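You operate a simulated robot arm through the tools that you are given. There is no shell and no other tool. Be economical: measure what you need, move in short steps, check, and stop when the job is done.

Carry out the task below with a simulated robot arm. There is one attempt and no reset: what you move stays moved.

TASK
Put the small grey tray on the top of the green table away on the top of the green rack. Then fetch the grease tin and set it on the notepad. Then push the drawer of the green cabinet shut. Do these in the order given.

The check looks at the end state, three seconds after you hand in, the way a careful person would. Anything else that was tipped, shoved, dropped, spilled or broken makes it a failure.

THE ROBOT
A 7-joint arm with a vacuum gripper on a trunk, on a base that drives. Base frame: it is fixed to the floor where the robot stands at the start and does not move with it; the origin is under the middle of the robot, x ahead of it, y to its left, z up; the surface under the hand at the start is at about z = 800. Readings come in mm, degrees, newtons and seconds.
With the tool pointing down near the work surface it reaches from about 100 to 620 mm from the robot's upright axis, wherever it stands. Its first joint turns from -69.0 to 172.0 degrees. Places, roughly: drawer of the green cabinet [-2200, 1700, 700]; grease tin [-1750, 500, 750]; notepad [0, 2000, 750]; small grey tray (24x17x4 cm) [500, 0, 800]; top of the green rack [-3700, 0, 800]. Payload 1.06 kg.
Tool frame: the origin (TCP) lies in the middle of the cups' lips, and z points out of the cups. The gripper has 1 cup of 24 mm across, covering 24 by 24 mm (tool x, y); the bellows give 8 mm. With the vacuum on, a cup seals on a smooth face that it is pressed against (1 to 4 N); it does not hold porous or soft things. The pull reaches 23 N.
Orientation is that of the tool frame in the base frame, as a unit quaternion [w, x, y, z]. With the cups facing straight down, the tool's x points along the base's -x, its y along +y and its z along -z.

THE INTERFACE
- The arm moves only by the tool servo_tool. Its argument "motion" is one flat list of numbers, 7 for each row, row after row: the shift along the base's x, y, z in mm, then the turn, a rotation vector about the base's x, y, z in degrees, then the vacuum: 1 switches it on, 0 off. In form: [x, y, z, wx, wy, wz, vacuum, x, y, z, wx, wy, wz, vacuum, ...]. A call has 1 to 12 rows; each row shifts and turns the commanded pose from where the row before left it. Rows are played at 5 a second. More than 50 mm and 8.6 degrees between two rows, or a gripper value outside its range, and nothing of the call is played. Where a pose cannot be reached the arm comes as near as it can. A force on the tool above 40 N (or 10 N above the force at the start of the call, whichever is more), or a blocked arm, ends the call early, and 0.2 s more pass. The pull builds up within a second once a cup has sealed. Time passes only in rows, and 0.2 s behind the last, so rows that do not move give it time. The reply holds the time, the measured pose of the TCP, the force on the tool along the base axes and the pull of the vacuum, in the units named above and with some noise, with the torque about the TCP (base axes, N m) and any sound that the robot's microphone picked up, and new pictures: "show" is both (left out), scene, wrist or none.
- Cameras (640 x 400 px; columns grow to the right, rows downward): "scene" is now at [182.8, -10.2, 1190.2]; the picture's right is [-0.09, -1.00, 0.00], its down [-0.47, 0.04, -0.88] and it looks along [0.88, -0.08, -0.47] (base axes); focal length 244 px, centre (320, 200). "wrist" rides on the gripper at [78, 19, -96] in the tool frame; the picture's right is [-0.24, 0.97, 0.00], its down [-0.71, -0.17, -0.69] and it looks along [-0.67, -0.16, 0.73] (tool axes); focal length 243 px, centre (320, 200). There is no depth. A picture from a camera that has moved, and an enlarged one, comes with that camera's place and axes in the base frame and with its lens. The place of the scene camera against the robot may be out by one fixed shift of up to 25 mm in any direction.
- slide_trunk(by): slides the trunk up (or, below 0, down) by that many mm; the arm and the scene camera ride with it, the base frame stays. It gives what a move gives, with no picture.
- steer(legs): drives the robot by 1 to 6 legs, each [ahead, left, turn to the left] in mm, mm and degrees, along the robot's own axes; the way and the turn of a leg run together, so that a leg with both is an arc; at most 1500 mm and 180 degrees a leg. The arm and the cameras ride along, it lands a little off, and it stops where it bumps. It gives what a move gives, and a new picture of the scene camera.
- head_to(pan, tilt): turns the head with the scene camera to pan (to the left, within 80 degrees either way) and tilt (down, from -29 to 69), counted from straight ahead of the robot. It gives what a move gives, and a new picture of the scene camera.
- inspect(camera, box): a new picture of the part [left, top, right, bottom] of that camera's present view, enlarged. No time passes.
- sign_off(): hands the job in; it is judged then, once.

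Work in short steps. Places have to be worked out from the pictures, the camera data and where the tool is seen: move nearer, look again, correct. Check each grasp and each placing, and mend what went wrong. You have 165 turns and 260 pictures in all, those below and enlarged ones among them. Switch the vacuum off and draw the arm clear of the work before you hand the job in, unless the task says otherwise; then end with one line.

The tools are called after "Emit:" as name(argument=value, ...) on one line, values as JSON. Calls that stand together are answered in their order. servo_tool: Moves the arm, as the interface text tells. Its arguments: {"type":"object","properties":{"motion":{"type":"array","items":{"type":"number"}},"show":{"type":"string","enum":["both","scene","wrist","none"]}},"required":["motion"]} The other tools are called the same way: slide_trunk (by) slides the trunk up or down; steer (legs) drives the base; head_to (pan, tilt) turns the head that bears the scene camera; inspect (camera, box) takes an enlarged picture of a part of a camera's view; sign_off () hands the job in.

At the start:

```text
time_s: 0.0
eef_pos: [337.0, 8.2, 1062.4]
ee_rot: [0.0, 0.0, 1.0, 0.001]
ft_force: [0.0, -0.1, -0.1]
ft_torque: [0.03, -0.04, 0.04]
pull: 0.1
trunk travel left (down, up): [-325.0, 167.0]
robot x, y, heading: [-0.3, 0.7, 0.1]
head pan, tilt: [-4.9, 28.0]
```

scene: 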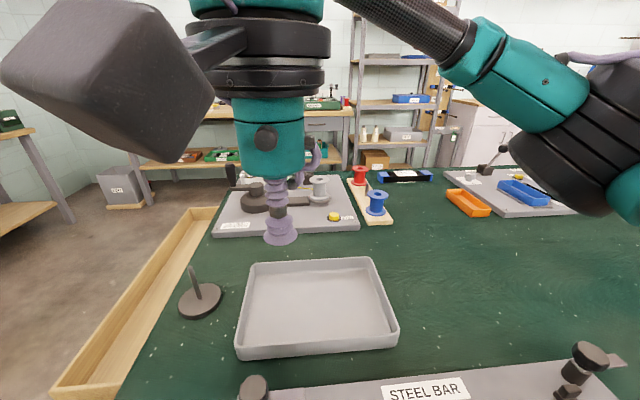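
wrist: 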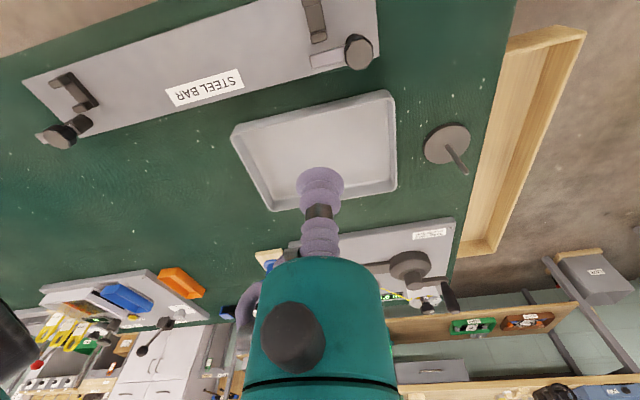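

The tray's floor centre seems to be near (482, -21) by the wrist camera, and (491, -35) by the scene camera, which may be shifted. I move above it and come part of the way down to check.

Emit:
servo_tool(motion=[36, -7, -20, 0, 0, 0, 0, 36, -7, -40, 0, 0, 0, 0, 36, -7, -40, 0, 0, 0, 0, 37, -8, -40, 0, 0, 0, 0, 0, 0, -40, 0, 0, 0, 0])

```text
refused: row 2 steps farther than a row can; nothing moved
```

The norm must stay under 50 mm, so I use smaller rows.

Emit:
servo_tool(motion=[36, -7, -20, 0, 0, 0, 0, 36, -7, -30, 0, 0, 0, 0, 36, -7, -30, 0, 0, 0, 0, 37, -8, -30, 0, 0, 0, 0, 0, 0, -40, 0, 0, 0, 0, 0, 0, -30, 0, 0, 0, 0])

```text
time_s: 1.4
eef_pos: [482.7, -20.1, 882.5]
ee_rot: [0.0, 0.0, 1.0, 0.0]
ft_force: [0.1, 0.1, 0.5]
ft_torque: [0.0, 0.03, -0.01]
pull: 0.2
trunk travel left (down, up): [-325.0, 167.0]
robot x, y, heading: [-1.9, -1.8, -0.1]
head pan, tilt: [-4.9, 28.0]
camera scene: at [182.9, -10.2, 1190.2], right [-0.09, -1.0, 0.0], down [-0.47, 0.04, -0.88], along [0.88, -0.08, -0.47], focal length 244 px, centre (320, 200)
camera wrist: at [403.7, -1.5, 978.3], right [0.24, 0.97, 0.0], down [0.71, -0.17, 0.69], along [0.67, -0.16, -0.73], focal length 243 px, centre (320, 200)
```

scene: 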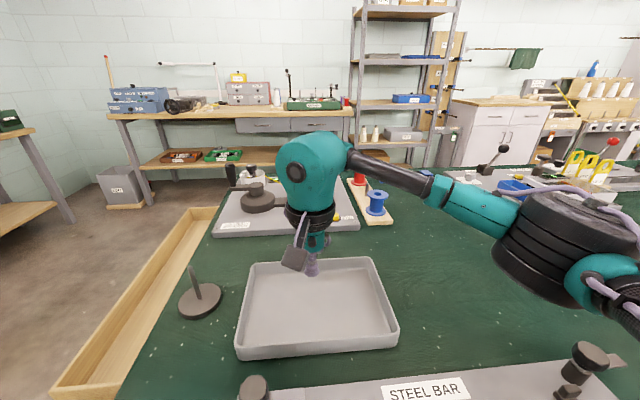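
wrist: 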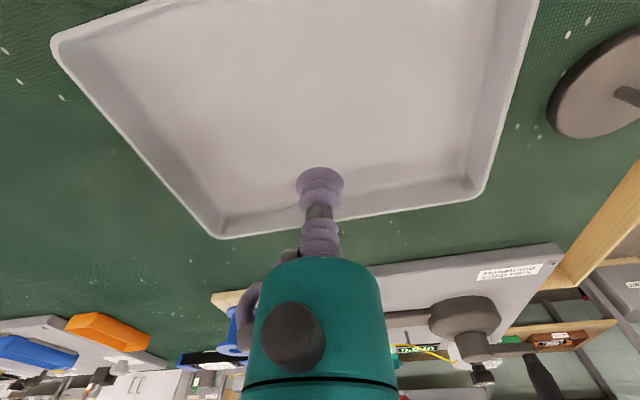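

The rim's outline works out to 168 x 241 mm, centred at about (482, -21), with the floor near z 795. I go down with the vacuum on.

Emit:
servo_tool(motion=[0, 0, -30, 0, 0, 0, 1, 0, 0, -25, 0, 0, 0, 1, 0, 0, -15, 0, 0, 0, 1, 0, 0, -6, 0, 0, 0, 1], show="wrist")

```text
time_s: 2.4
eef_pos: [480.3, -20.1, 804.5]
ee_rot: [0.002, 0.001, 1.0, 0.0]
ft_force: [-0.6, -0.1, 2.4]
ft_torque: [-0.01, 0.03, 0.03]
pull: 23.4
trunk travel left (down, up): [-325.0, 167.0]
robot x, y, heading: [-1.8, 1.4, -0.0]
head pan, tilt: [-4.9, 28.0]
camera wrist: at [402.0, -1.7, 901.5], right [0.23, 0.97, 0.0], down [0.71, -0.17, 0.69], along [0.67, -0.16, -0.73], focal length 243 px, centre (320, 200)
```

wrist: 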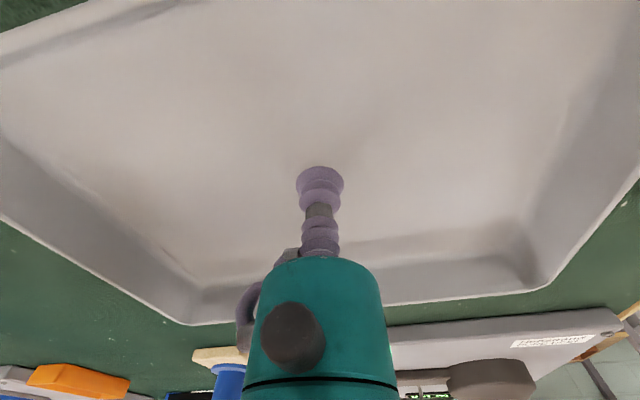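

It is sealed at z≈804 with full pull. I lift gently.

Emit:
servo_tool(motion=[0, 0, 5, 0, 0, 0, 1, 0, 0, 10, 0, 0, 0, 1, 0, 0, 20, 0, 0, 0, 1, 0, 0, 30, 0, 0, 0, 1, 0, 0, 30, 0, 0, 0, 1, 0, 0, 30, 0, 0, 0, 1, 0, 0, 30, 0, 0, 0, 1])

```text
time_s: 4.0
eef_pos: [482.4, -20.1, 961.1]
ee_rot: [0.0, 0.001, 1.0, 0.0]
ft_force: [-0.1, 0.3, -2.0]
ft_torque: [0.0, -0.03, 0.02]
pull: 23.0
trunk travel left (down, up): [-325.0, 167.0]
robot x, y, heading: [1.4, 0.0, -0.0]
head pan, tilt: [-4.9, 28.0]
camera scene: at [182.9, -10.1, 1190.2], right [-0.09, -1.0, 0.0], down [-0.47, 0.04, -0.88], along [0.88, -0.08, -0.47], focal length 244 px, centre (320, 200)
camera wrist: at [402.7, -0.3, 1057.7], right [0.24, 0.97, 0.0], down [0.71, -0.17, 0.69], along [0.67, -0.16, -0.73], focal length 243 px, centre (320, 200)
```

scene: 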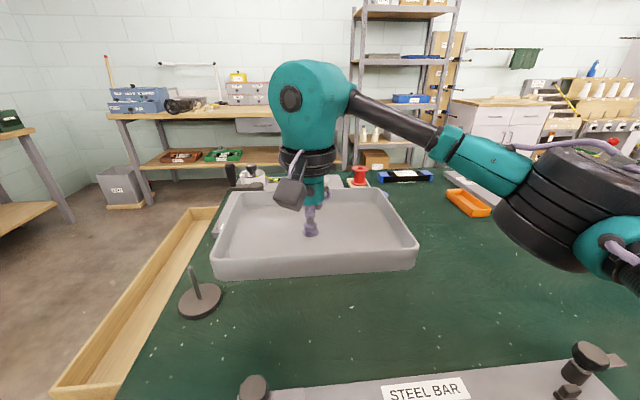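
wrist: 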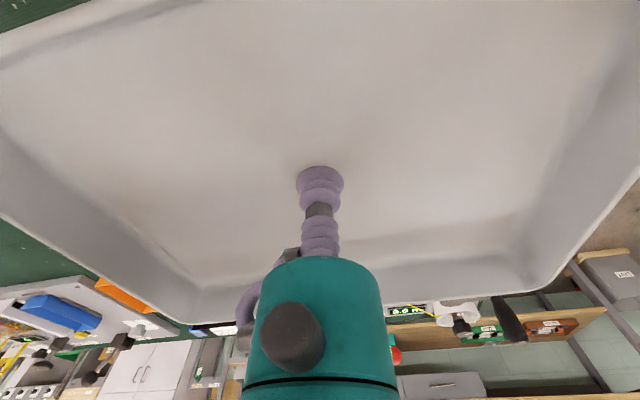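

The tray holds (about 0.2 kg). I draw the arm in and up a bit, then look left to see the surroundings before driving.

Emit:
servo_tool(motion=[-25, 5, 20, 0, 0, 0, 1, -25, 5, 20, 0, 0, 0, 1, -25, 5, 20, 0, 0, 0, 1, -25, 5, 20, 0, 0, 0, 1], show="none")

Emit:
head_to(pan=75, tilt=20)

Emit:
head_to(pan=-75, tilt=20)

```text
time_s: 5.0
eef_pos: [381.6, -2.2, 1042.2]
ee_rot: [0.0, 0.0, 1.0, -0.001]
ft_force: [0.9, 0.0, -1.7]
ft_torque: [0.02, -0.03, -0.01]
pull: 22.7
trunk travel left (down, up): [-325.0, 167.0]
robot x, y, heading: [-1.8, -3.3, 0.0]
head pan, tilt: [-4.9, 28.0]
```

```text
time_s: 6.5
eef_pos: [381.7, -1.1, 1042.0]
ee_rot: [0.0, 0.0, 1.0, -0.001]
ft_force: [-0.4, 0.3, -1.8]
ft_torque: [0.02, -0.02, -0.02]
pull: 23.2
trunk travel left (down, up): [-325.0, 167.0]
robot x, y, heading: [1.7, 2.0, 0.1]
head pan, tilt: [75.0, 20.0]
camera scene: at [116.2, 87.6, 1203.0], right [0.97, -0.26, 0.0], down [-0.09, -0.33, -0.94], along [0.24, 0.91, -0.34], focal length 244 px, centre (320, 200)
```

scene: 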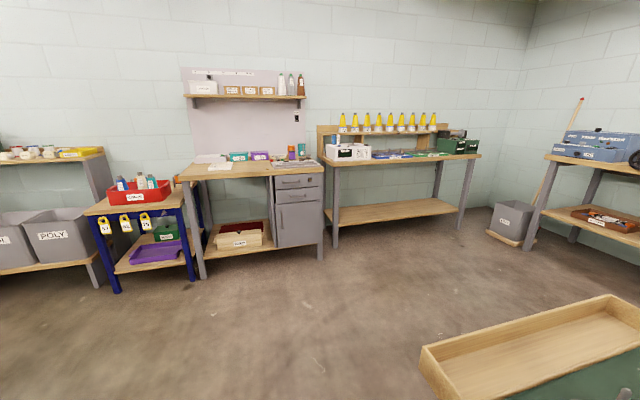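

```text
time_s: 8.9
eef_pos: [381.8, -1.4, 1042.3]
ee_rot: [0.0, 0.0, 1.0, 0.0]
ft_force: [0.2, 0.5, -2.2]
ft_torque: [0.04, 0.0, -0.04]
pull: 23.0
trunk travel left (down, up): [-325.0, 167.0]
robot x, y, heading: [-2.3, -3.2, -0.1]
head pan, tilt: [-75.0, 20.0]
camera scene: at [116.2, -92.2, 1203.0], right [-0.97, -0.26, 0.0], down [-0.09, 0.33, -0.94], along [0.24, -0.91, -0.34], focal length 244 px, centre (320, 200)
```

scene: 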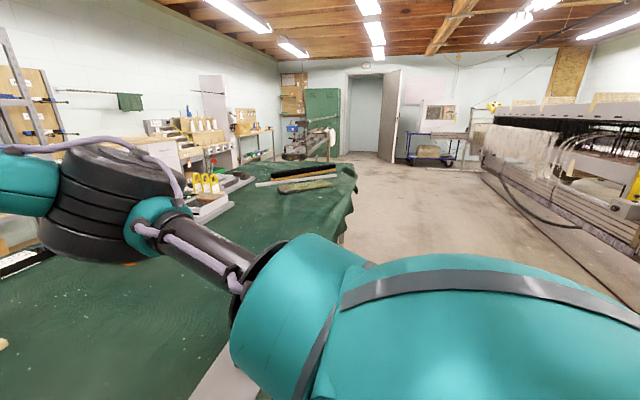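

The floor is open to the left. I back away from the table and turn left in place, then look around.

Emit:
head_to(pan=40, tilt=15)

Emit:
steer(legs=[[-350, 0, 0], [0, 0, 100]])

```text
time_s: 10.8
eef_pos: [382.9, -0.6, 1042.6]
ee_rot: [0.0, 0.0, 1.0, 0.0]
ft_force: [-0.6, 0.5, -2.5]
ft_torque: [0.01, 0.0, -0.04]
pull: 22.6
trunk travel left (down, up): [-325.0, 167.0]
robot x, y, heading: [0.1, 2.6, 0.1]
head pan, tilt: [40.0, 15.0]
camera scene: at [163.7, 57.7, 1211.1], right [0.64, -0.77, 0.0], down [-0.2, -0.17, -0.97], along [0.74, 0.62, -0.26], focal length 244 px, centre (320, 200)
```

scene: 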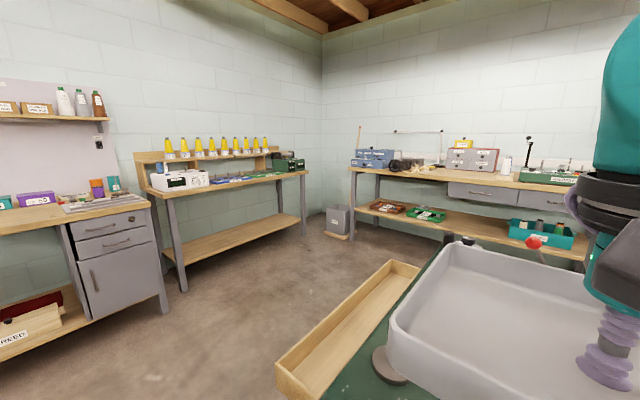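

```text
time_s: 17.4
eef_pos: [-429.2, 371.3, 1040.5]
ee_rot: [0.001, 0.776, -0.63, 0.0]
ft_force: [0.1, 0.0, -1.8]
ft_torque: [-0.03, 0.04, -0.06]
pull: 23.2
trunk travel left (down, up): [-325.0, 167.0]
robot x, y, heading: [-353.5, -5.1, 101.8]
head pan, tilt: [40.0, 15.0]
camera scene: at [-449.6, 146.5, 1211.1], right [0.62, 0.79, 0.0], down [0.2, -0.16, -0.97], along [-0.76, 0.6, -0.26], focal length 244 px, centre (320, 200)
```

scene: 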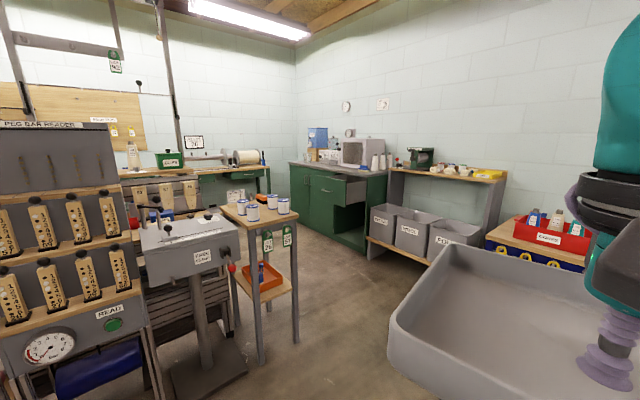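

I see the green cabinet with its open drawer and the stand with tins. I look further left toward the rack and closer at the tins.

Emit:
inspect(camera="scene", box=[200, 100, 420, 240])

Emit:
head_to(pan=80, tilt=15)

```text
2.86 times, centred on (310, 170) of scene
camera zoom: at [-449.6, 146.5, 1211.1], right [0.62, 0.79, 0.0], down [0.2, -0.16, -0.97], along [-0.76, 0.6, -0.26], focal length 698 px, centre (349, 286)
```

zoom: 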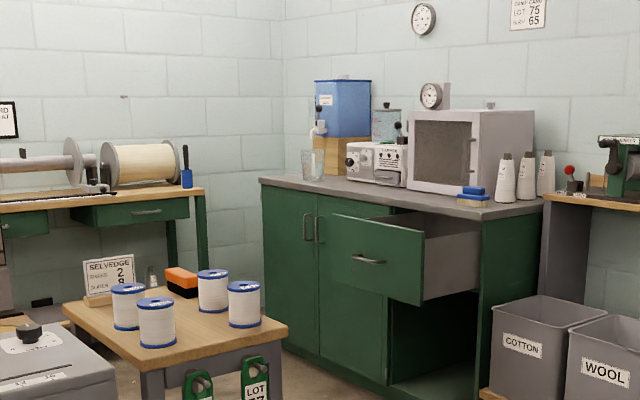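

```text
time_s: 18.4
eef_pos: [-429.7, 370.6, 1041.7]
ee_rot: [0.0, 0.776, -0.63, 0.0]
ft_force: [0.4, -0.5, -1.8]
ft_torque: [-0.01, -0.01, 0.01]
pull: 23.1
trunk travel left (down, up): [-325.0, 167.0]
robot x, y, heading: [-355.6, -3.5, 101.8]
head pan, tilt: [80.0, 15.0]
camera scene: at [-469.5, 85.9, 1211.1], right [-0.03, 1.0, 0.0], down [0.26, 0.01, -0.97], along [-0.97, -0.03, -0.26], focal length 244 px, centre (320, 200)
```

scene: 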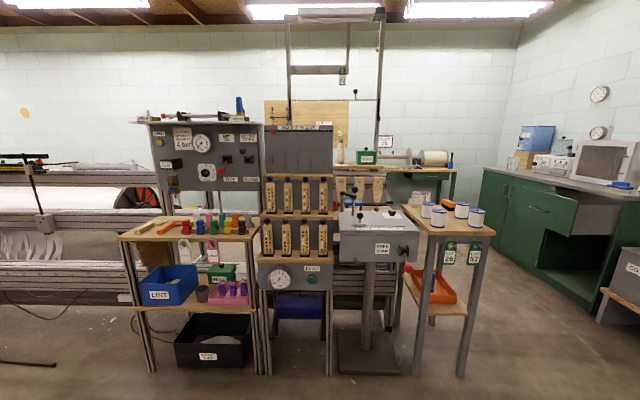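

The tin stand spans roughly y 580–880 at x ≈ -1500…-2050. The cabinet front lies near y 1900 with the drawer sticking out to about y 1650, and a green-legged bench sits behind. I drive to about (-970, 990) and turn to face -x.

Emit:
steer(legs=[[1100, 400, 0], [0, 0, 78]])

Emit:
head_to(pan=0, tilt=18)

```text
time_s: 27.8
eef_pos: [-1363.1, 980.4, 1042.5]
ee_rot: [0.0, 1.0, 0.02, -0.001]
ft_force: [-0.4, -0.4, -2.1]
ft_torque: [-0.02, -0.01, -0.01]
pull: 23.1
trunk travel left (down, up): [-325.0, 167.0]
robot x, y, heading: [-984.5, 996.9, -177.6]
head pan, tilt: [80.0, 15.0]
camera scene: at [-1094.3, 896.4, 1211.1], right [-0.99, 0.13, 0.0], down [0.03, 0.26, -0.97], along [-0.13, -0.96, -0.26], focal length 244 px, centre (320, 200)
```

scene: 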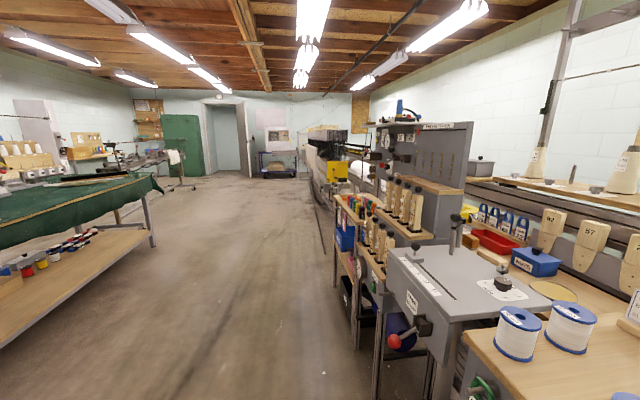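

```text
time_s: 29.3
eef_pos: [-1362.8, 980.7, 1040.8]
ee_rot: [0.0, 1.0, 0.02, 0.0]
ft_force: [-0.2, -0.7, -3.2]
ft_torque: [-0.04, 0.02, 0.01]
pull: 23.2
trunk travel left (down, up): [-325.0, 167.0]
robot x, y, heading: [-981.4, 995.0, -177.5]
head pan, tilt: [0.0, 18.0]
camera scene: at [-1175.1, 985.1, 1206.3], right [-0.04, 1.0, 0.0], down [0.31, 0.01, -0.95], along [-0.95, -0.04, -0.31], focal length 244 px, centre (320, 200)
```

scene: 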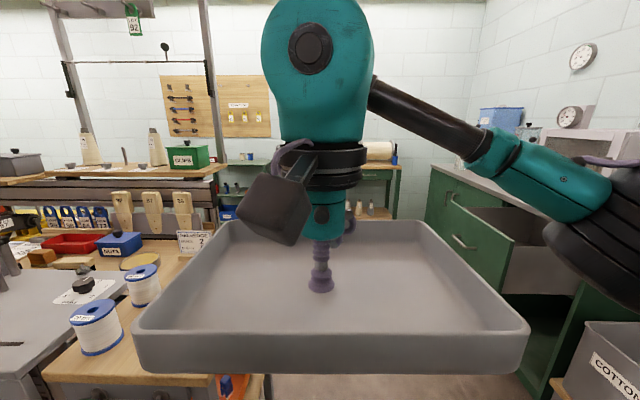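

The tray blocks the lower view, but a corridor lies between the stand and the drawer. I sidestep first to y≈1200, then go ahead.

Emit:
steer(legs=[[0, -230, -2], [900, 0, 0]])

Emit:
head_to(pan=40, tilt=18)

```text
time_s: 36.2
eef_pos: [-2248.2, 1199.4, 1042.4]
ee_rot: [0.0, 1.0, 0.013, 0.001]
ft_force: [-0.5, 1.1, -2.5]
ft_torque: [-0.02, 0.03, -0.02]
pull: 23.1
trunk travel left (down, up): [-325.0, 167.0]
robot x, y, heading: [-1866.5, 1205.8, -178.4]
head pan, tilt: [0.0, 18.0]
camera scene: at [-2059.4, 1200.5, 1206.2], right [-0.03, 1.0, 0.0], down [0.31, 0.01, -0.95], along [-0.95, -0.03, -0.31], focal length 244 px, centre (320, 200)
```

scene: 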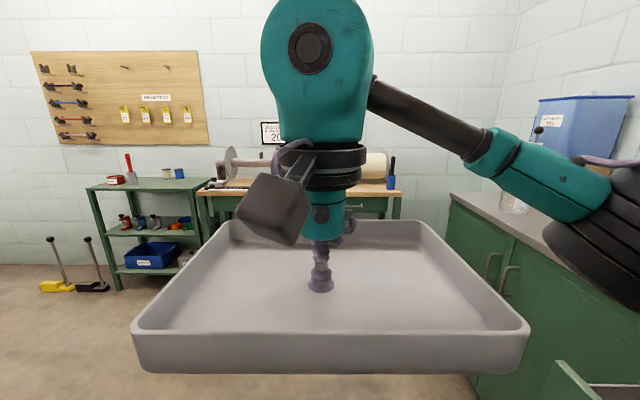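

```text
time_s: 37.3
eef_pos: [-2247.9, 1199.5, 1041.6]
ee_rot: [0.0, 1.0, 0.013, -0.001]
ft_force: [0.0, -0.1, -2.2]
ft_torque: [0.0, 0.0, 0.01]
pull: 22.8
trunk travel left (down, up): [-325.0, 167.0]
robot x, y, heading: [-1865.6, 1205.4, -178.5]
head pan, tilt: [40.0, 18.0]
camera scene: at [-2035.9, 1141.2, 1206.3], right [-0.66, 0.75, 0.0], down [0.23, 0.2, -0.95], along [-0.71, -0.63, -0.31], focal length 244 px, centre (320, 200)
```

scene: 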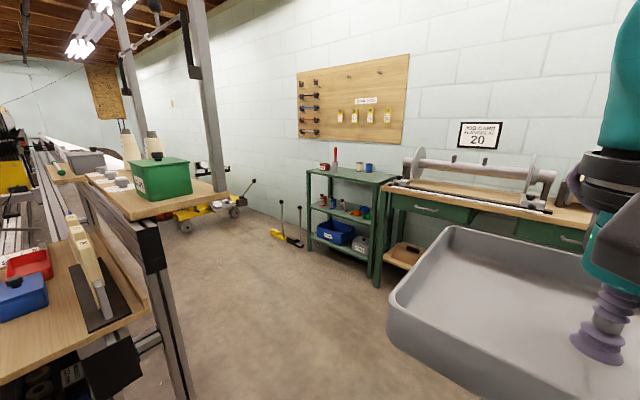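

The green rack is left of the spool bench, with its top front edge about x -3480 and y from -260 to 350, and there are some items on it. I advance, slide left, then look closer.

Emit:
inspect(camera="scene", box=[250, 130, 420, 290])

Emit:
steer(legs=[[700, 0, -1.5], [0, 750, 0]])

```text
2.50 times, centred on (335, 210) of scene
camera zoom: at [-2035.9, 1141.2, 1206.3], right [-0.66, 0.75, 0.0], down [0.23, 0.2, -0.95], along [-0.71, -0.63, -0.31], focal length 611 px, centre (282, 175)
```

zoom: 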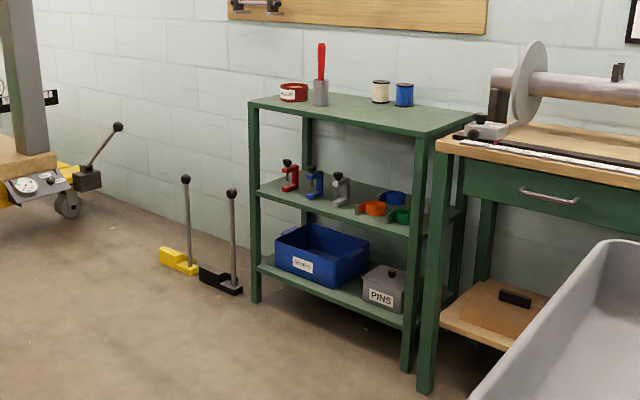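

```text
time_s: 47.8
eef_pos: [-2965.9, 445.2, 1041.9]
ee_rot: [0.0, 1.0, -0.001, 0.0]
ft_force: [0.0, -1.3, -2.3]
ft_torque: [0.01, -0.01, -0.02]
pull: 23.2
trunk travel left (down, up): [-325.0, 167.0]
robot x, y, heading: [-2583.6, 446.3, 180.0]
head pan, tilt: [40.0, 18.0]
camera scene: at [-2755.9, 381.5, 1206.2], right [-0.64, 0.77, 0.0], down [0.24, 0.2, -0.95], along [-0.73, -0.61, -0.31], focal length 244 px, centre (320, 200)
```

scene: 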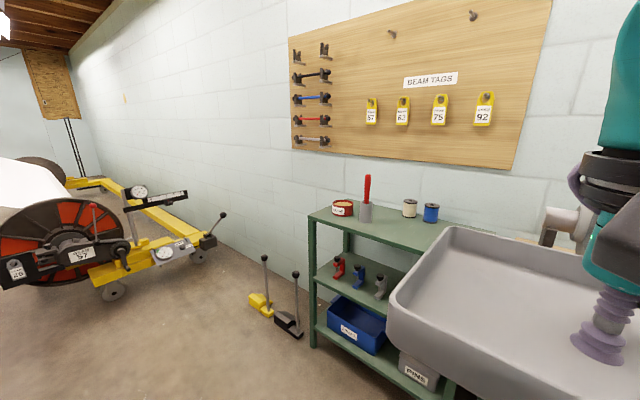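

The free area on the rack top looks to be about x -3500…-3750, y -60…350, with spools at the back edge. I slide left first, then approach.

Emit:
steer(legs=[[0, 225, 0], [450, 0, 0]])

Emit:
head_to(pan=25, tilt=35)

```text
time_s: 52.7
eef_pos: [-3414.1, 221.3, 1042.5]
ee_rot: [-0.001, 1.0, -0.002, 0.001]
ft_force: [-0.1, 0.1, -3.3]
ft_torque: [0.0, -0.02, -0.02]
pull: 22.7
trunk travel left (down, up): [-325.0, 167.0]
robot x, y, heading: [-3032.0, 218.4, 179.7]
head pan, tilt: [40.0, 18.0]
camera scene: at [-3203.1, 158.0, 1206.2], right [-0.64, 0.77, 0.0], down [0.24, 0.2, -0.95], along [-0.73, -0.61, -0.31], focal length 244 px, centre (320, 200)
```

scene: 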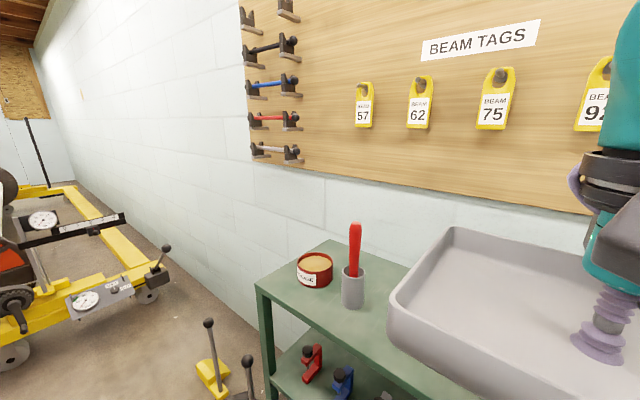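

```text
time_s: 53.5
eef_pos: [-3413.1, 221.5, 1041.8]
ee_rot: [0.0, 1.0, -0.003, -0.001]
ft_force: [0.4, -0.4, -2.4]
ft_torque: [-0.05, 0.0, 0.0]
pull: 22.7
trunk travel left (down, up): [-325.0, 167.0]
robot x, y, heading: [-3031.1, 220.4, 179.8]
head pan, tilt: [25.0, 35.0]
camera scene: at [-3211.0, 180.7, 1179.2], right [-0.42, 0.91, 0.0], down [0.52, 0.24, -0.82], along [-0.74, -0.34, -0.57], focal length 244 px, centre (320, 200)
```

scene: 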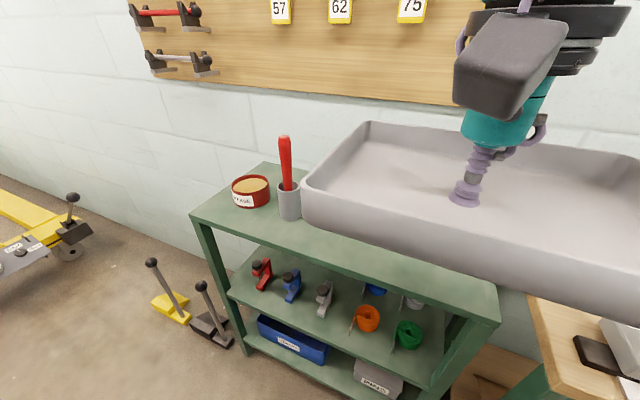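

The rack's red tin and brush cup are on the left, and the tray hides the spools. I swing the tray left (it's well above the items) to view the free area.

Emit:
servo_tool(motion=[0, -40, 0, 0, 0, 0, 1, 0, -45, 0, 0, 0, 0, 1, 0, -45, 0, 0, 0, 0, 1, 0, -45, 0, 0, 0, 0, 1, 0, -45, 0, 0, 0, 0, 1, 0, -45, 0, 0, 0, 0, 1, 0, -30, 0, 0, 0, 0, 1], show="none")

Emit:
head_to(pan=-5, tilt=38)

```text
time_s: 55.1
eef_pos: [-3417.1, 4.3, 1036.9]
ee_rot: [0.002, 1.0, -0.003, -0.001]
ft_force: [-0.8, -0.2, -2.5]
ft_torque: [0.0, -0.01, 0.01]
pull: 23.4
out of reach, approached as far as the arm can: row 5, 6, 7
trunk travel left (down, up): [-325.0, 167.0]
robot x, y, heading: [-3029.8, 222.3, 179.7]
head pan, tilt: [25.0, 35.0]
```

```text
time_s: 56.0
eef_pos: [-3417.6, 4.0, 1037.3]
ee_rot: [0.0, 1.0, -0.003, 0.0]
ft_force: [0.8, 0.2, -3.1]
ft_torque: [0.0, 0.0, 0.02]
pull: 22.9
trunk travel left (down, up): [-325.0, 167.0]
robot x, y, heading: [-3031.1, 217.2, 179.6]
head pan, tilt: [-5.0, 38.0]
camera scene: at [-3217.0, 225.4, 1174.6], right [0.09, 1.0, 0.0], down [0.61, -0.06, -0.79], along [-0.78, 0.07, -0.62], focal length 244 px, centre (320, 200)
```

scene: 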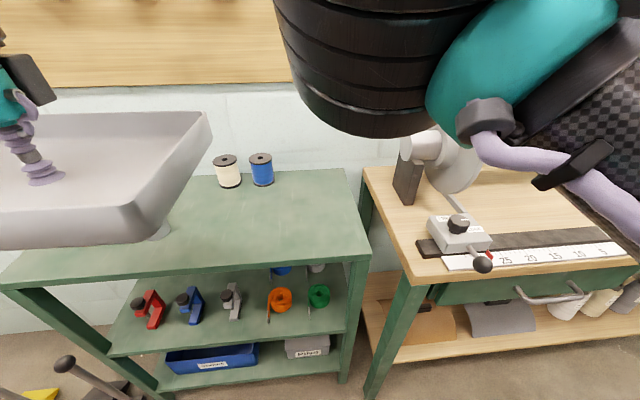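

The rack top (corrected for the camera shift) spans about x -3514…-3820 with right end y≈338, and the spools begin at x≈-3755. The tray goes at about (-3630, 195). I drive 80 mm closer, then swing the arm over.

Emit:
steer(legs=[[80, 0, 0]])

Emit:
servo_tool(motion=[0, 48, 0, 0, 0, 0, 1, -10, 45, 0, 0, 0, 0, 1, -15, 45, 0, 0, 0, 0, 1, -30, 35, 0, 0, 0, 0, 1, -40, 20, 0, 0, 0, 0, 1, -30, 0, 0, 0, 0, 0, 1])

```text
time_s: 57.1
eef_pos: [-3497.8, 6.2, 1037.9]
ee_rot: [0.001, 1.0, -0.004, 0.0]
ft_force: [-0.7, 0.6, -1.4]
ft_torque: [-0.04, 0.01, 0.01]
pull: 22.8
trunk travel left (down, up): [-325.0, 167.0]
robot x, y, heading: [-3112.2, 223.1, 179.7]
head pan, tilt: [-5.0, 38.0]
camera scene: at [-3297.8, 226.4, 1174.5], right [0.09, 1.0, 0.0], down [0.61, -0.06, -0.79], along [-0.78, 0.07, -0.62], focal length 244 px, centre (320, 200)
```

scene: 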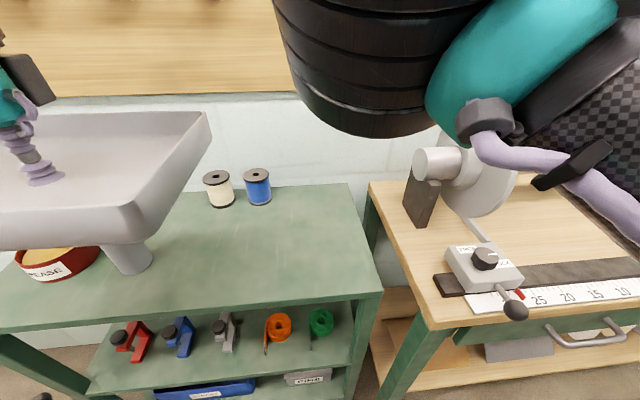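

```text
time_s: 58.5
eef_pos: [-3626.0, 194.9, 1035.2]
ee_rot: [0.0, 1.0, -0.004, 0.0]
ft_force: [-0.3, 1.1, -2.0]
ft_torque: [-0.03, -0.01, -0.01]
pull: 22.3
trunk travel left (down, up): [-325.0, 167.0]
robot x, y, heading: [-3110.7, 220.6, 179.5]
head pan, tilt: [-5.0, 38.0]
camera scene: at [-3297.3, 226.2, 1174.6], right [0.09, 1.0, 0.0], down [0.61, -0.06, -0.79], along [-0.78, 0.07, -0.62], focal length 244 px, centre (320, 200)
camera wrist: at [-3547.8, 175.3, 1131.7], right [-0.24, -0.97, 0.0], down [-0.71, 0.18, 0.69], along [-0.66, 0.17, -0.73], focal length 243 px, centre (320, 200)
```

scene: 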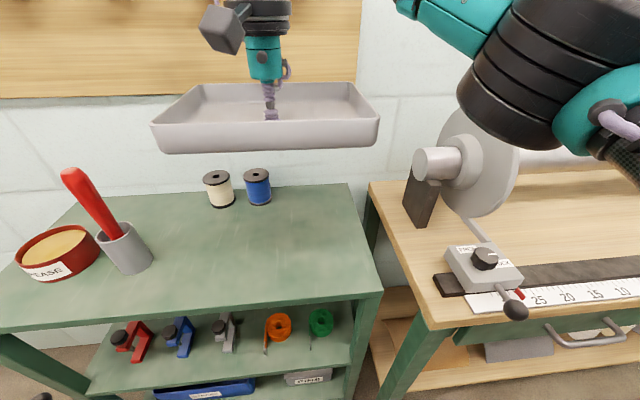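
wrist: 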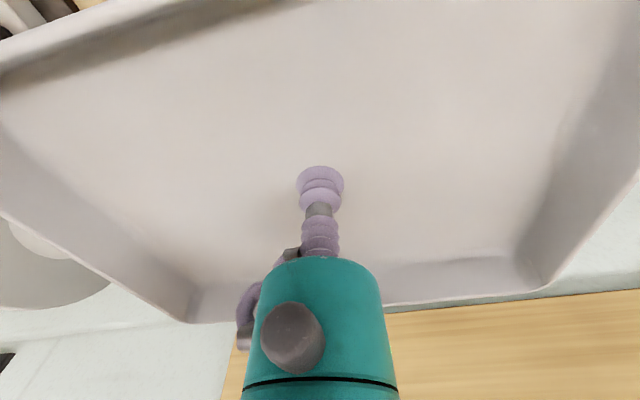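

The tray sits above the free area. I check the red tin's label, as it seems to read "GREASE", then begin the descent.

Emit:
inspect(camera="scene", box=[0, 150, 200, 300])

Emit:
servo_tool(motion=[-5, 0, -40, 0, 0, 0, 1, 0, 0, -45, 0, 0, 0, 1, 0, 0, -45, 0, 0, 0, 1, 0, 0, -40, 0, 0, 0, 1, 0, 0, -20, 0, 0, 0, 1], show="scene")

```text
2.67 times, centred on (100, 225) of scene
camera zoom: at [-3297.3, 226.2, 1174.6], right [0.09, 1.0, 0.0], down [0.61, -0.06, -0.79], along [-0.78, 0.07, -0.62], focal length 652 px, centre (907, 133)
```

zoom: 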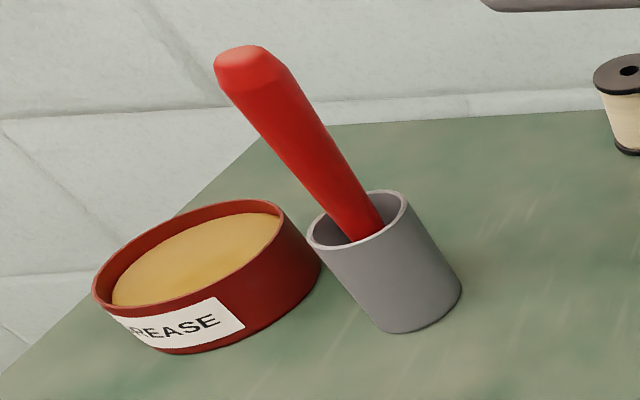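

```text
time_s: 59.7
eef_pos: [-3628.6, 200.0, 846.4]
ee_rot: [0.0, 1.0, -0.004, 0.0]
ft_force: [0.5, -0.2, -2.7]
ft_torque: [-0.01, -0.03, 0.03]
pull: 23.0
trunk travel left (down, up): [-325.0, 167.0]
robot x, y, heading: [-3110.1, 221.2, 179.5]
head pan, tilt: [-5.0, 38.0]
camera scene: at [-3297.2, 226.4, 1174.6], right [0.09, 1.0, 0.0], down [0.61, -0.06, -0.79], along [-0.78, 0.07, -0.62], focal length 244 px, centre (320, 200)
```

scene: 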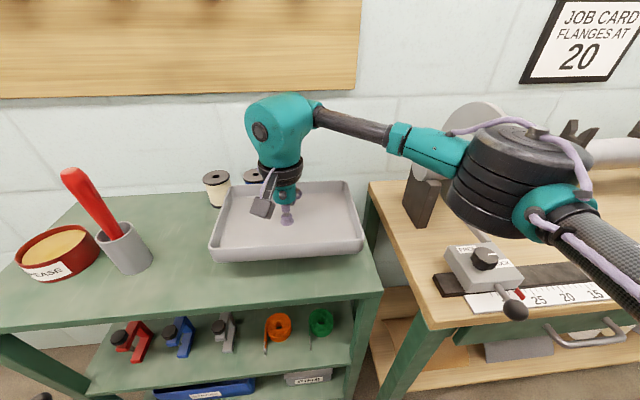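

The tray is placed well between the spools and the front edge. I lower it slowly to contact.

Emit:
servo_tool(motion=[0, 0, -12, 0, 0, 0, 1, 0, 0, -10, 0, 0, 0, 1, 0, 0, -7, 0, 0, 0, 1, 0, 0, -5, 0, 0, 0, 1, 0, 0, 0, 0, 0, 0, 1], show="scene")

```text
time_s: 60.9
eef_pos: [-3627.8, 199.1, 813.7]
ee_rot: [0.0, 1.0, -0.004, 0.0]
ft_force: [0.7, 0.9, -3.0]
ft_torque: [-0.01, 0.02, 0.02]
pull: 22.9
trunk travel left (down, up): [-325.0, 167.0]
robot x, y, heading: [-3113.7, 219.5, 179.5]
head pan, tilt: [-5.0, 38.0]
camera scene: at [-3297.1, 226.4, 1174.6], right [0.09, 1.0, 0.0], down [0.61, -0.06, -0.79], along [-0.78, 0.07, -0.62], focal length 244 px, centre (320, 200)
```

scene: 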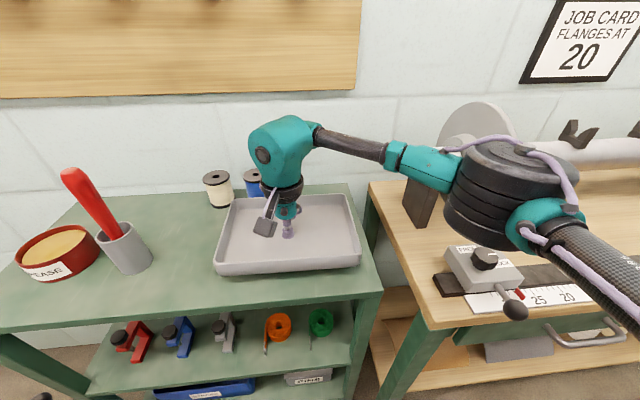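

No contact yet, so I continue down in small steps.

Emit:
servo_tool(motion=[0, 0, -4, 0, 0, 0, 1, 0, 0, -4, 0, 0, 0, 1, 0, 0, -3, 0, 0, 0, 1, 0, 0, 0, 0, 0, 0, 1], show="none")

```text
time_s: 61.9
eef_pos: [-3626.6, 198.4, 802.3]
ee_rot: [0.0, 1.0, -0.003, 0.0]
ft_force: [-0.4, -0.5, -1.9]
ft_torque: [-0.01, -0.02, 0.0]
pull: 23.4
trunk travel left (down, up): [-325.0, 167.0]
robot x, y, heading: [-3111.3, 222.5, 179.6]
head pan, tilt: [-5.0, 38.0]
```

Emit:
servo_tool(motion=[0, 0, -3, 0, 0, 0, 1, 0, 0, -3, 0, 0, 0, 1, 0, 0, -2, 0, 0, 0, 1, 0, 0, 0, 0, 0, 0, 1], show="scene")

```text
time_s: 62.9
eef_pos: [-3627.1, 197.9, 794.5]
ee_rot: [0.0, 1.0, -0.003, -0.001]
ft_force: [-0.1, 0.4, -3.2]
ft_torque: [0.01, 0.01, -0.02]
pull: 23.0
trunk travel left (down, up): [-325.0, 167.0]
robot x, y, heading: [-3108.9, 219.8, 179.6]
head pan, tilt: [-5.0, 38.0]
camera scene: at [-3297.2, 226.4, 1174.6], right [0.09, 1.0, 0.0], down [0.61, -0.06, -0.79], along [-0.78, 0.07, -0.62], focal length 244 px, centre (320, 200)
```

scene: 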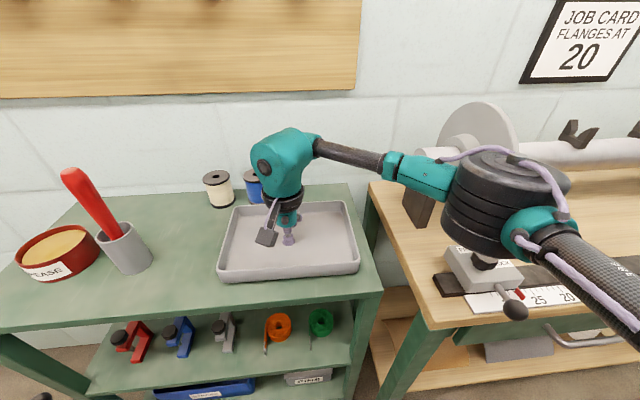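

Still hanging: the rack is lower than 800. I continue down, nudging back 6 mm.

Emit:
servo_tool(motion=[-3, 0, -4, 0, 0, 0, 1, -3, 0, -4, 0, 0, 0, 1, 0, 0, -3, 0, 0, 0, 1, 0, 0, -3, 0, 0, 0, 1, 0, 0, 0, 0, 0, 0, 1], show="none")

```text
time_s: 64.1
eef_pos: [-3633.8, 198.2, 781.4]
ee_rot: [0.001, 1.0, -0.004, -0.001]
ft_force: [-1.8, 0.8, 17.4]
ft_torque: [0.05, -0.01, -0.14]
pull: 22.9
trunk travel left (down, up): [-325.0, 167.0]
robot x, y, heading: [-3113.3, 220.0, 179.7]
head pan, tilt: [-5.0, 38.0]
```

Contact at z≈781. I ease up a few mm and release.

Emit:
servo_tool(motion=[0, 0, 3, 0, 0, 0, 1, 0, 0, 0, 0, 0, 0, 0, 0, 0, 0, 0, 0, 0, 0, 0, 0, 0, 0, 0, 0, 0, 0, 0, 2, 0, 0, 0, 0], show="none")

Emit:
servo_tool(motion=[0, 0, 5, 0, 0, 0, 0, 0, 0, 15, 0, 0, 0, 0, 0, 0, 40, 0, 0, 0, 0, 0, 0, 45, 0, 0, 0, 0, 0, 0, 45, 0, 0, 0, 0, 0, 0, 45, 0, 0, 0, 0, 20, 0, 40, 0, 0, 0, 0])

```text
time_s: 65.3
eef_pos: [-3633.6, 199.4, 785.6]
ee_rot: [0.0, 1.0, -0.004, 0.0]
ft_force: [-0.7, 0.4, 0.2]
ft_torque: [-0.02, 0.01, 0.01]
pull: 0.0
trunk travel left (down, up): [-325.0, 167.0]
robot x, y, heading: [-3111.0, 219.9, 179.6]
head pan, tilt: [-5.0, 38.0]
```

```text
time_s: 66.9
eef_pos: [-3612.2, 201.2, 1018.6]
ee_rot: [0.001, 1.0, -0.004, 0.0]
ft_force: [0.2, 0.5, 0.2]
ft_torque: [0.04, 0.02, 0.02]
pull: 0.0
trunk travel left (down, up): [-325.0, 167.0]
robot x, y, heading: [-3111.6, 222.6, 179.7]
head pan, tilt: [-5.0, 38.0]
camera scene: at [-3296.8, 226.4, 1174.6], right [0.09, 1.0, 0.0], down [0.61, -0.06, -0.79], along [-0.78, 0.07, -0.62], focal length 244 px, centre (320, 200)
camera wrist: at [-3534.2, 180.8, 1113.6], right [-0.24, -0.97, 0.0], down [-0.71, 0.18, 0.69], along [-0.66, 0.17, -0.73], focal length 243 px, centre (320, 200)
```

scene: 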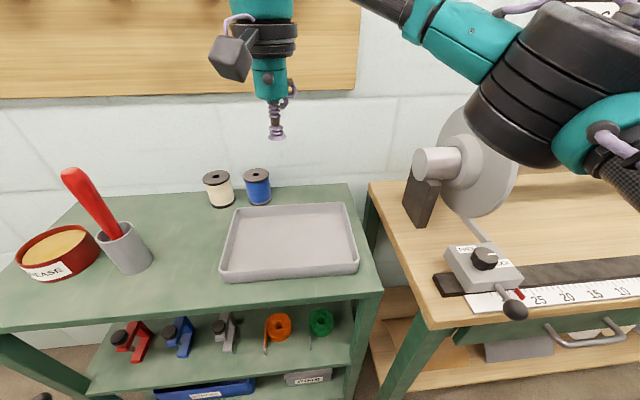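
wrist: 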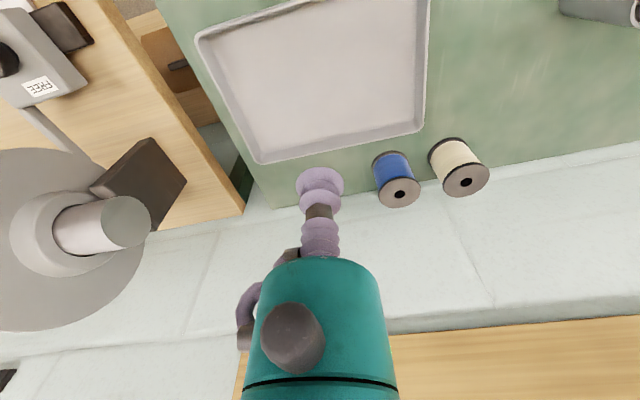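

The tray rests well on the rack top. The listed grease tin place is (-1750, 500), so I look there before assuming the red tin here is the one; I retract, back off, and head back.

Emit:
servo_tool(motion=[40, 0, 10, 0, 0, 0, 0, 45, 0, 5, 0, 0, 0, 0, 45, 0, 5, 0, 0, 0, 0], show="none")

Emit:
steer(legs=[[-520, 0, 0], [0, -600, 0]])

Emit:
head_to(pan=80, tilt=25)

```text
time_s: 67.7
eef_pos: [-3481.3, 201.0, 1039.3]
ee_rot: [0.0, 1.0, -0.004, 0.0]
ft_force: [0.0, -0.7, -0.7]
ft_torque: [-0.02, -0.02, 0.0]
pull: 0.1
trunk travel left (down, up): [-325.0, 167.0]
robot x, y, heading: [-3113.3, 223.0, 179.8]
head pan, tilt: [-5.0, 38.0]
```

```text
time_s: 76.0
eef_pos: [-2962.7, 790.9, 1038.2]
ee_rot: [0.0, 1.0, 0.001, 0.0]
ft_force: [0.0, 0.6, 0.1]
ft_torque: [0.01, -0.01, -0.04]
pull: 0.0
trunk travel left (down, up): [-325.0, 167.0]
robot x, y, heading: [-2591.3, 813.1, 180.0]
head pan, tilt: [-5.0, 38.0]
camera scene: at [-2777.4, 818.3, 1174.6], right [0.09, 1.0, 0.0], down [0.61, -0.05, -0.79], along [-0.79, 0.07, -0.62], focal length 244 px, centre (320, 200)
```

scene: 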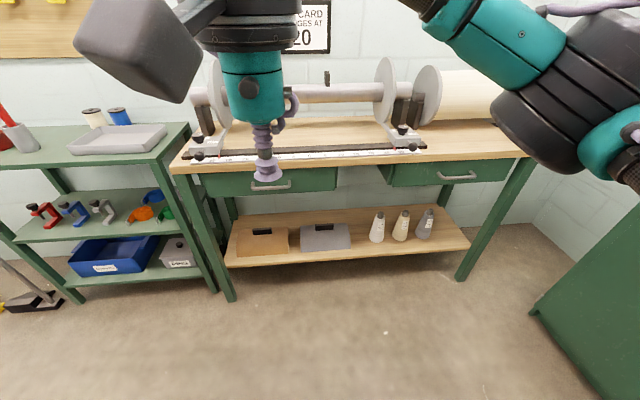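

```text
time_s: 77.6
eef_pos: [-2962.2, 791.1, 1038.4]
ee_rot: [0.001, 1.0, 0.0, 0.0]
ft_force: [-0.1, 0.5, 0.4]
ft_torque: [0.0, 0.01, 0.03]
pull: 0.1
trunk travel left (down, up): [-325.0, 167.0]
robot x, y, heading: [-2593.4, 811.9, 179.9]
head pan, tilt: [80.0, 25.0]
camera scene: at [-2707.5, 719.9, 1194.9], right [-0.98, 0.17, 0.0], down [0.07, 0.42, -0.91], along [-0.16, -0.89, -0.42], focal length 244 px, centre (320, 200)
```

scene: 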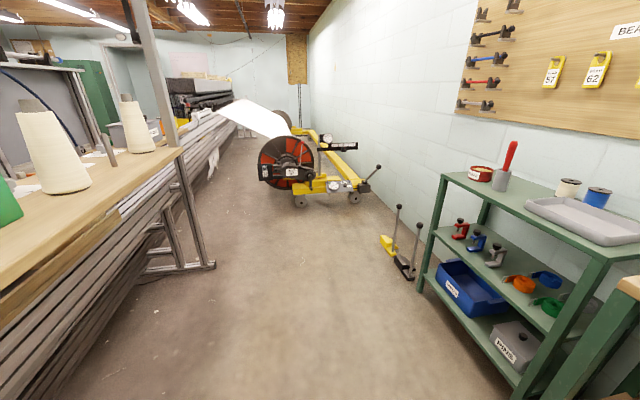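

I move back into the corridor and turn to face the stand area.

Emit:
steer(legs=[[0, -350, 0], [0, 0, 130]])

Emit:
head_to(pan=20, tilt=22)

```text
time_s: 86.7
eef_pos: [-2333.1, 898.7, 1038.1]
ee_rot: [0.0, 0.419, 0.908, 0.0]
ft_force: [0.4, 0.2, -0.4]
ft_torque: [0.03, -0.02, -0.02]
pull: 0.1
trunk travel left (down, up): [-325.0, 167.0]
robot x, y, heading: [-2589.8, 1167.6, -49.6]
head pan, tilt: [80.0, 25.0]
camera scene: at [-2452.7, 1138.5, 1194.9], right [0.51, -0.86, 0.0], down [-0.36, -0.21, -0.91], along [0.78, 0.46, -0.42], focal length 244 px, centre (320, 200)
```

scene: 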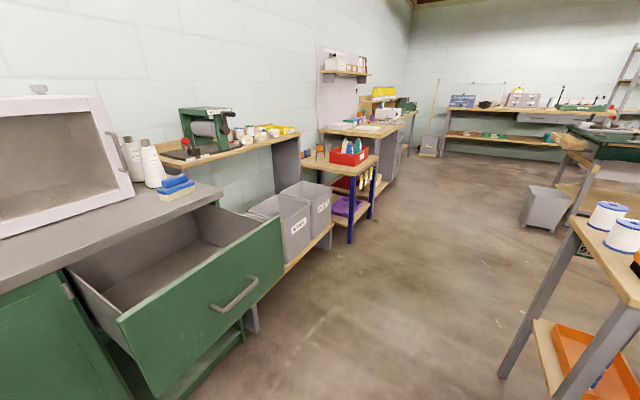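

```text
time_s: 88.0
eef_pos: [-2332.9, 899.5, 1040.5]
ee_rot: [0.0, 0.419, 0.908, 0.0]
ft_force: [0.0, 0.8, 0.2]
ft_torque: [0.03, -0.01, -0.01]
pull: 0.0
trunk travel left (down, up): [-325.0, 167.0]
robot x, y, heading: [-2590.5, 1172.2, -49.4]
head pan, tilt: [20.0, 22.0]
camera scene: at [-2451.5, 1046.1, 1199.8], right [-0.49, -0.87, 0.0], down [-0.33, 0.18, -0.93], along [0.81, -0.46, -0.37], focal length 244 px, centre (320, 200)
```

scene: 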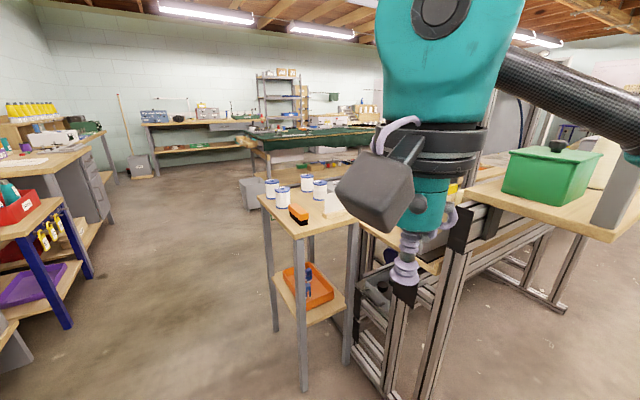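

The arm blocks the bench. I turn the robot right 45° and look with the head to the left.

Emit:
steer(legs=[[0, 0, -40]])

Emit:
head_to(pan=50, tilt=25)

```text
time_s: 90.3
eef_pos: [-2563.1, 797.4, 1038.5]
ee_rot: [0.0, 0.703, 0.711, 0.0]
ft_force: [0.3, 0.0, -0.4]
ft_torque: [0.02, 0.04, 0.0]
pull: 0.1
trunk travel left (down, up): [-325.0, 167.0]
robot x, y, heading: [-2589.6, 1168.3, -89.3]
head pan, tilt: [20.0, 22.0]
camera scene: at [-2560.6, 982.2, 1199.8], right [-0.94, -0.35, 0.0], down [-0.13, 0.35, -0.93], along [0.33, -0.87, -0.37], focal length 244 px, centre (320, 200)
```

scene: 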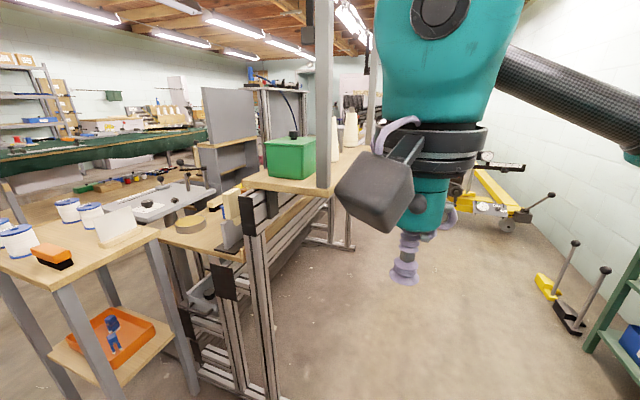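

```text
time_s: 91.2
eef_pos: [-2563.5, 796.3, 1038.7]
ee_rot: [0.0, 0.703, 0.711, 0.0]
ft_force: [0.8, -0.1, 0.4]
ft_torque: [0.02, -0.01, -0.03]
pull: 0.0
trunk travel left (down, up): [-325.0, 167.0]
robot x, y, heading: [-2591.4, 1166.5, -89.5]
head pan, tilt: [50.0, 25.0]
camera scene: at [-2522.1, 1010.6, 1194.9], right [-0.63, -0.77, 0.0], down [-0.33, 0.27, -0.91], along [0.7, -0.58, -0.42], focal length 244 px, centre (320, 200)
```

scene: 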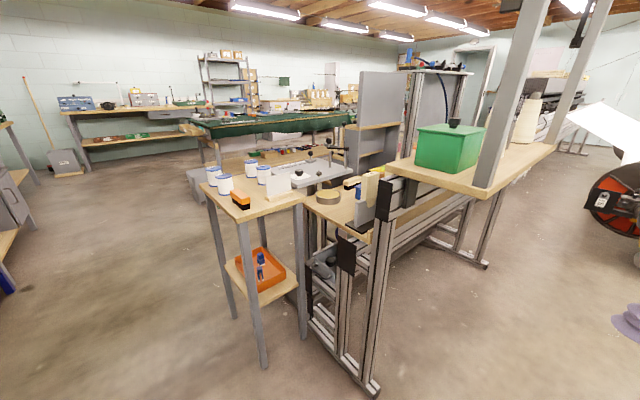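

Emit:
inspect(camera="scene", box=[190, 140, 410, 280])

```text
2.86 times, centred on (300, 210) of scene
camera zoom: at [-2522.1, 1010.6, 1194.9], right [-0.63, -0.77, 0.0], down [-0.33, 0.27, -0.91], along [0.7, -0.58, -0.42], focal length 698 px, centre (377, 171)
```

zoom: 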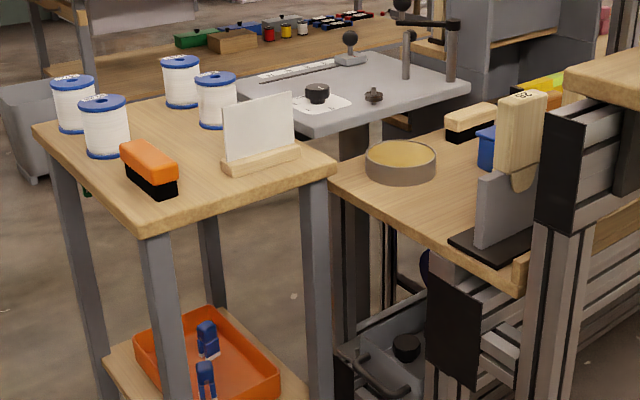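

The bench holds an open round grey tin with tan content at about (-1800, 365), near the listed place. I drive closer to (-2120, 900) facing -y to look for a label.

Emit:
steer(legs=[[250, 470, 0]])

Emit:
head_to(pan=40, tilt=38)

```text
time_s: 95.7
eef_pos: [-2118.6, 558.4, 1039.0]
ee_rot: [-0.001, 0.708, 0.707, 0.0]
ft_force: [0.5, 0.1, 0.6]
ft_torque: [0.0, 0.01, -0.01]
pull: 0.0
trunk travel left (down, up): [-325.0, 167.0]
robot x, y, heading: [-2138.3, 931.3, -89.7]
head pan, tilt: [50.0, 25.0]
camera scene: at [-2074.4, 770.9, 1194.9], right [-0.64, -0.77, 0.0], down [-0.32, 0.27, -0.91], along [0.69, -0.58, -0.42], focal length 244 px, centre (320, 200)
```

scene: 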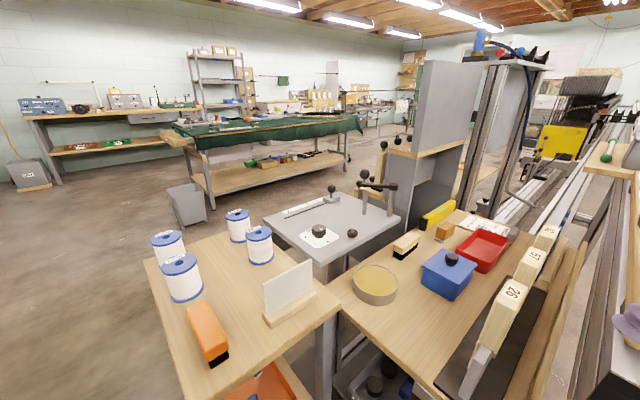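

```text
time_s: 96.4
eef_pos: [-2119.2, 556.2, 1038.1]
ee_rot: [0.001, 0.707, 0.707, 0.0]
ft_force: [-0.3, -0.7, 0.1]
ft_torque: [0.0, 0.0, 0.02]
pull: 0.0
trunk travel left (down, up): [-325.0, 167.0]
robot x, y, heading: [-2140.1, 929.8, -90.1]
head pan, tilt: [40.0, 38.0]
camera scene: at [-2089.5, 764.1, 1174.7], right [-0.77, -0.64, 0.0], down [-0.4, 0.47, -0.79], along [0.51, -0.6, -0.62], focal length 244 px, centre (320, 200)
```

scene: 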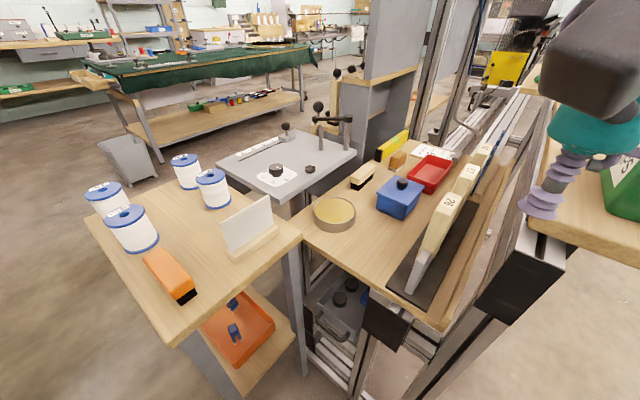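

Emit:
inspect(camera="scene", box=[280, 150, 440, 250])

```text
4.00 times, centred on (360, 200) of scene
camera zoom: at [-2089.5, 764.1, 1174.7], right [-0.77, -0.64, 0.0], down [-0.4, 0.47, -0.79], along [0.51, -0.6, -0.62], focal length 978 px, centre (160, 200)
```

zoom: 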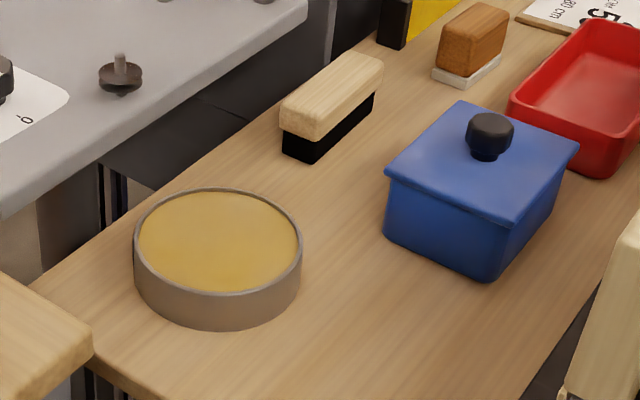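

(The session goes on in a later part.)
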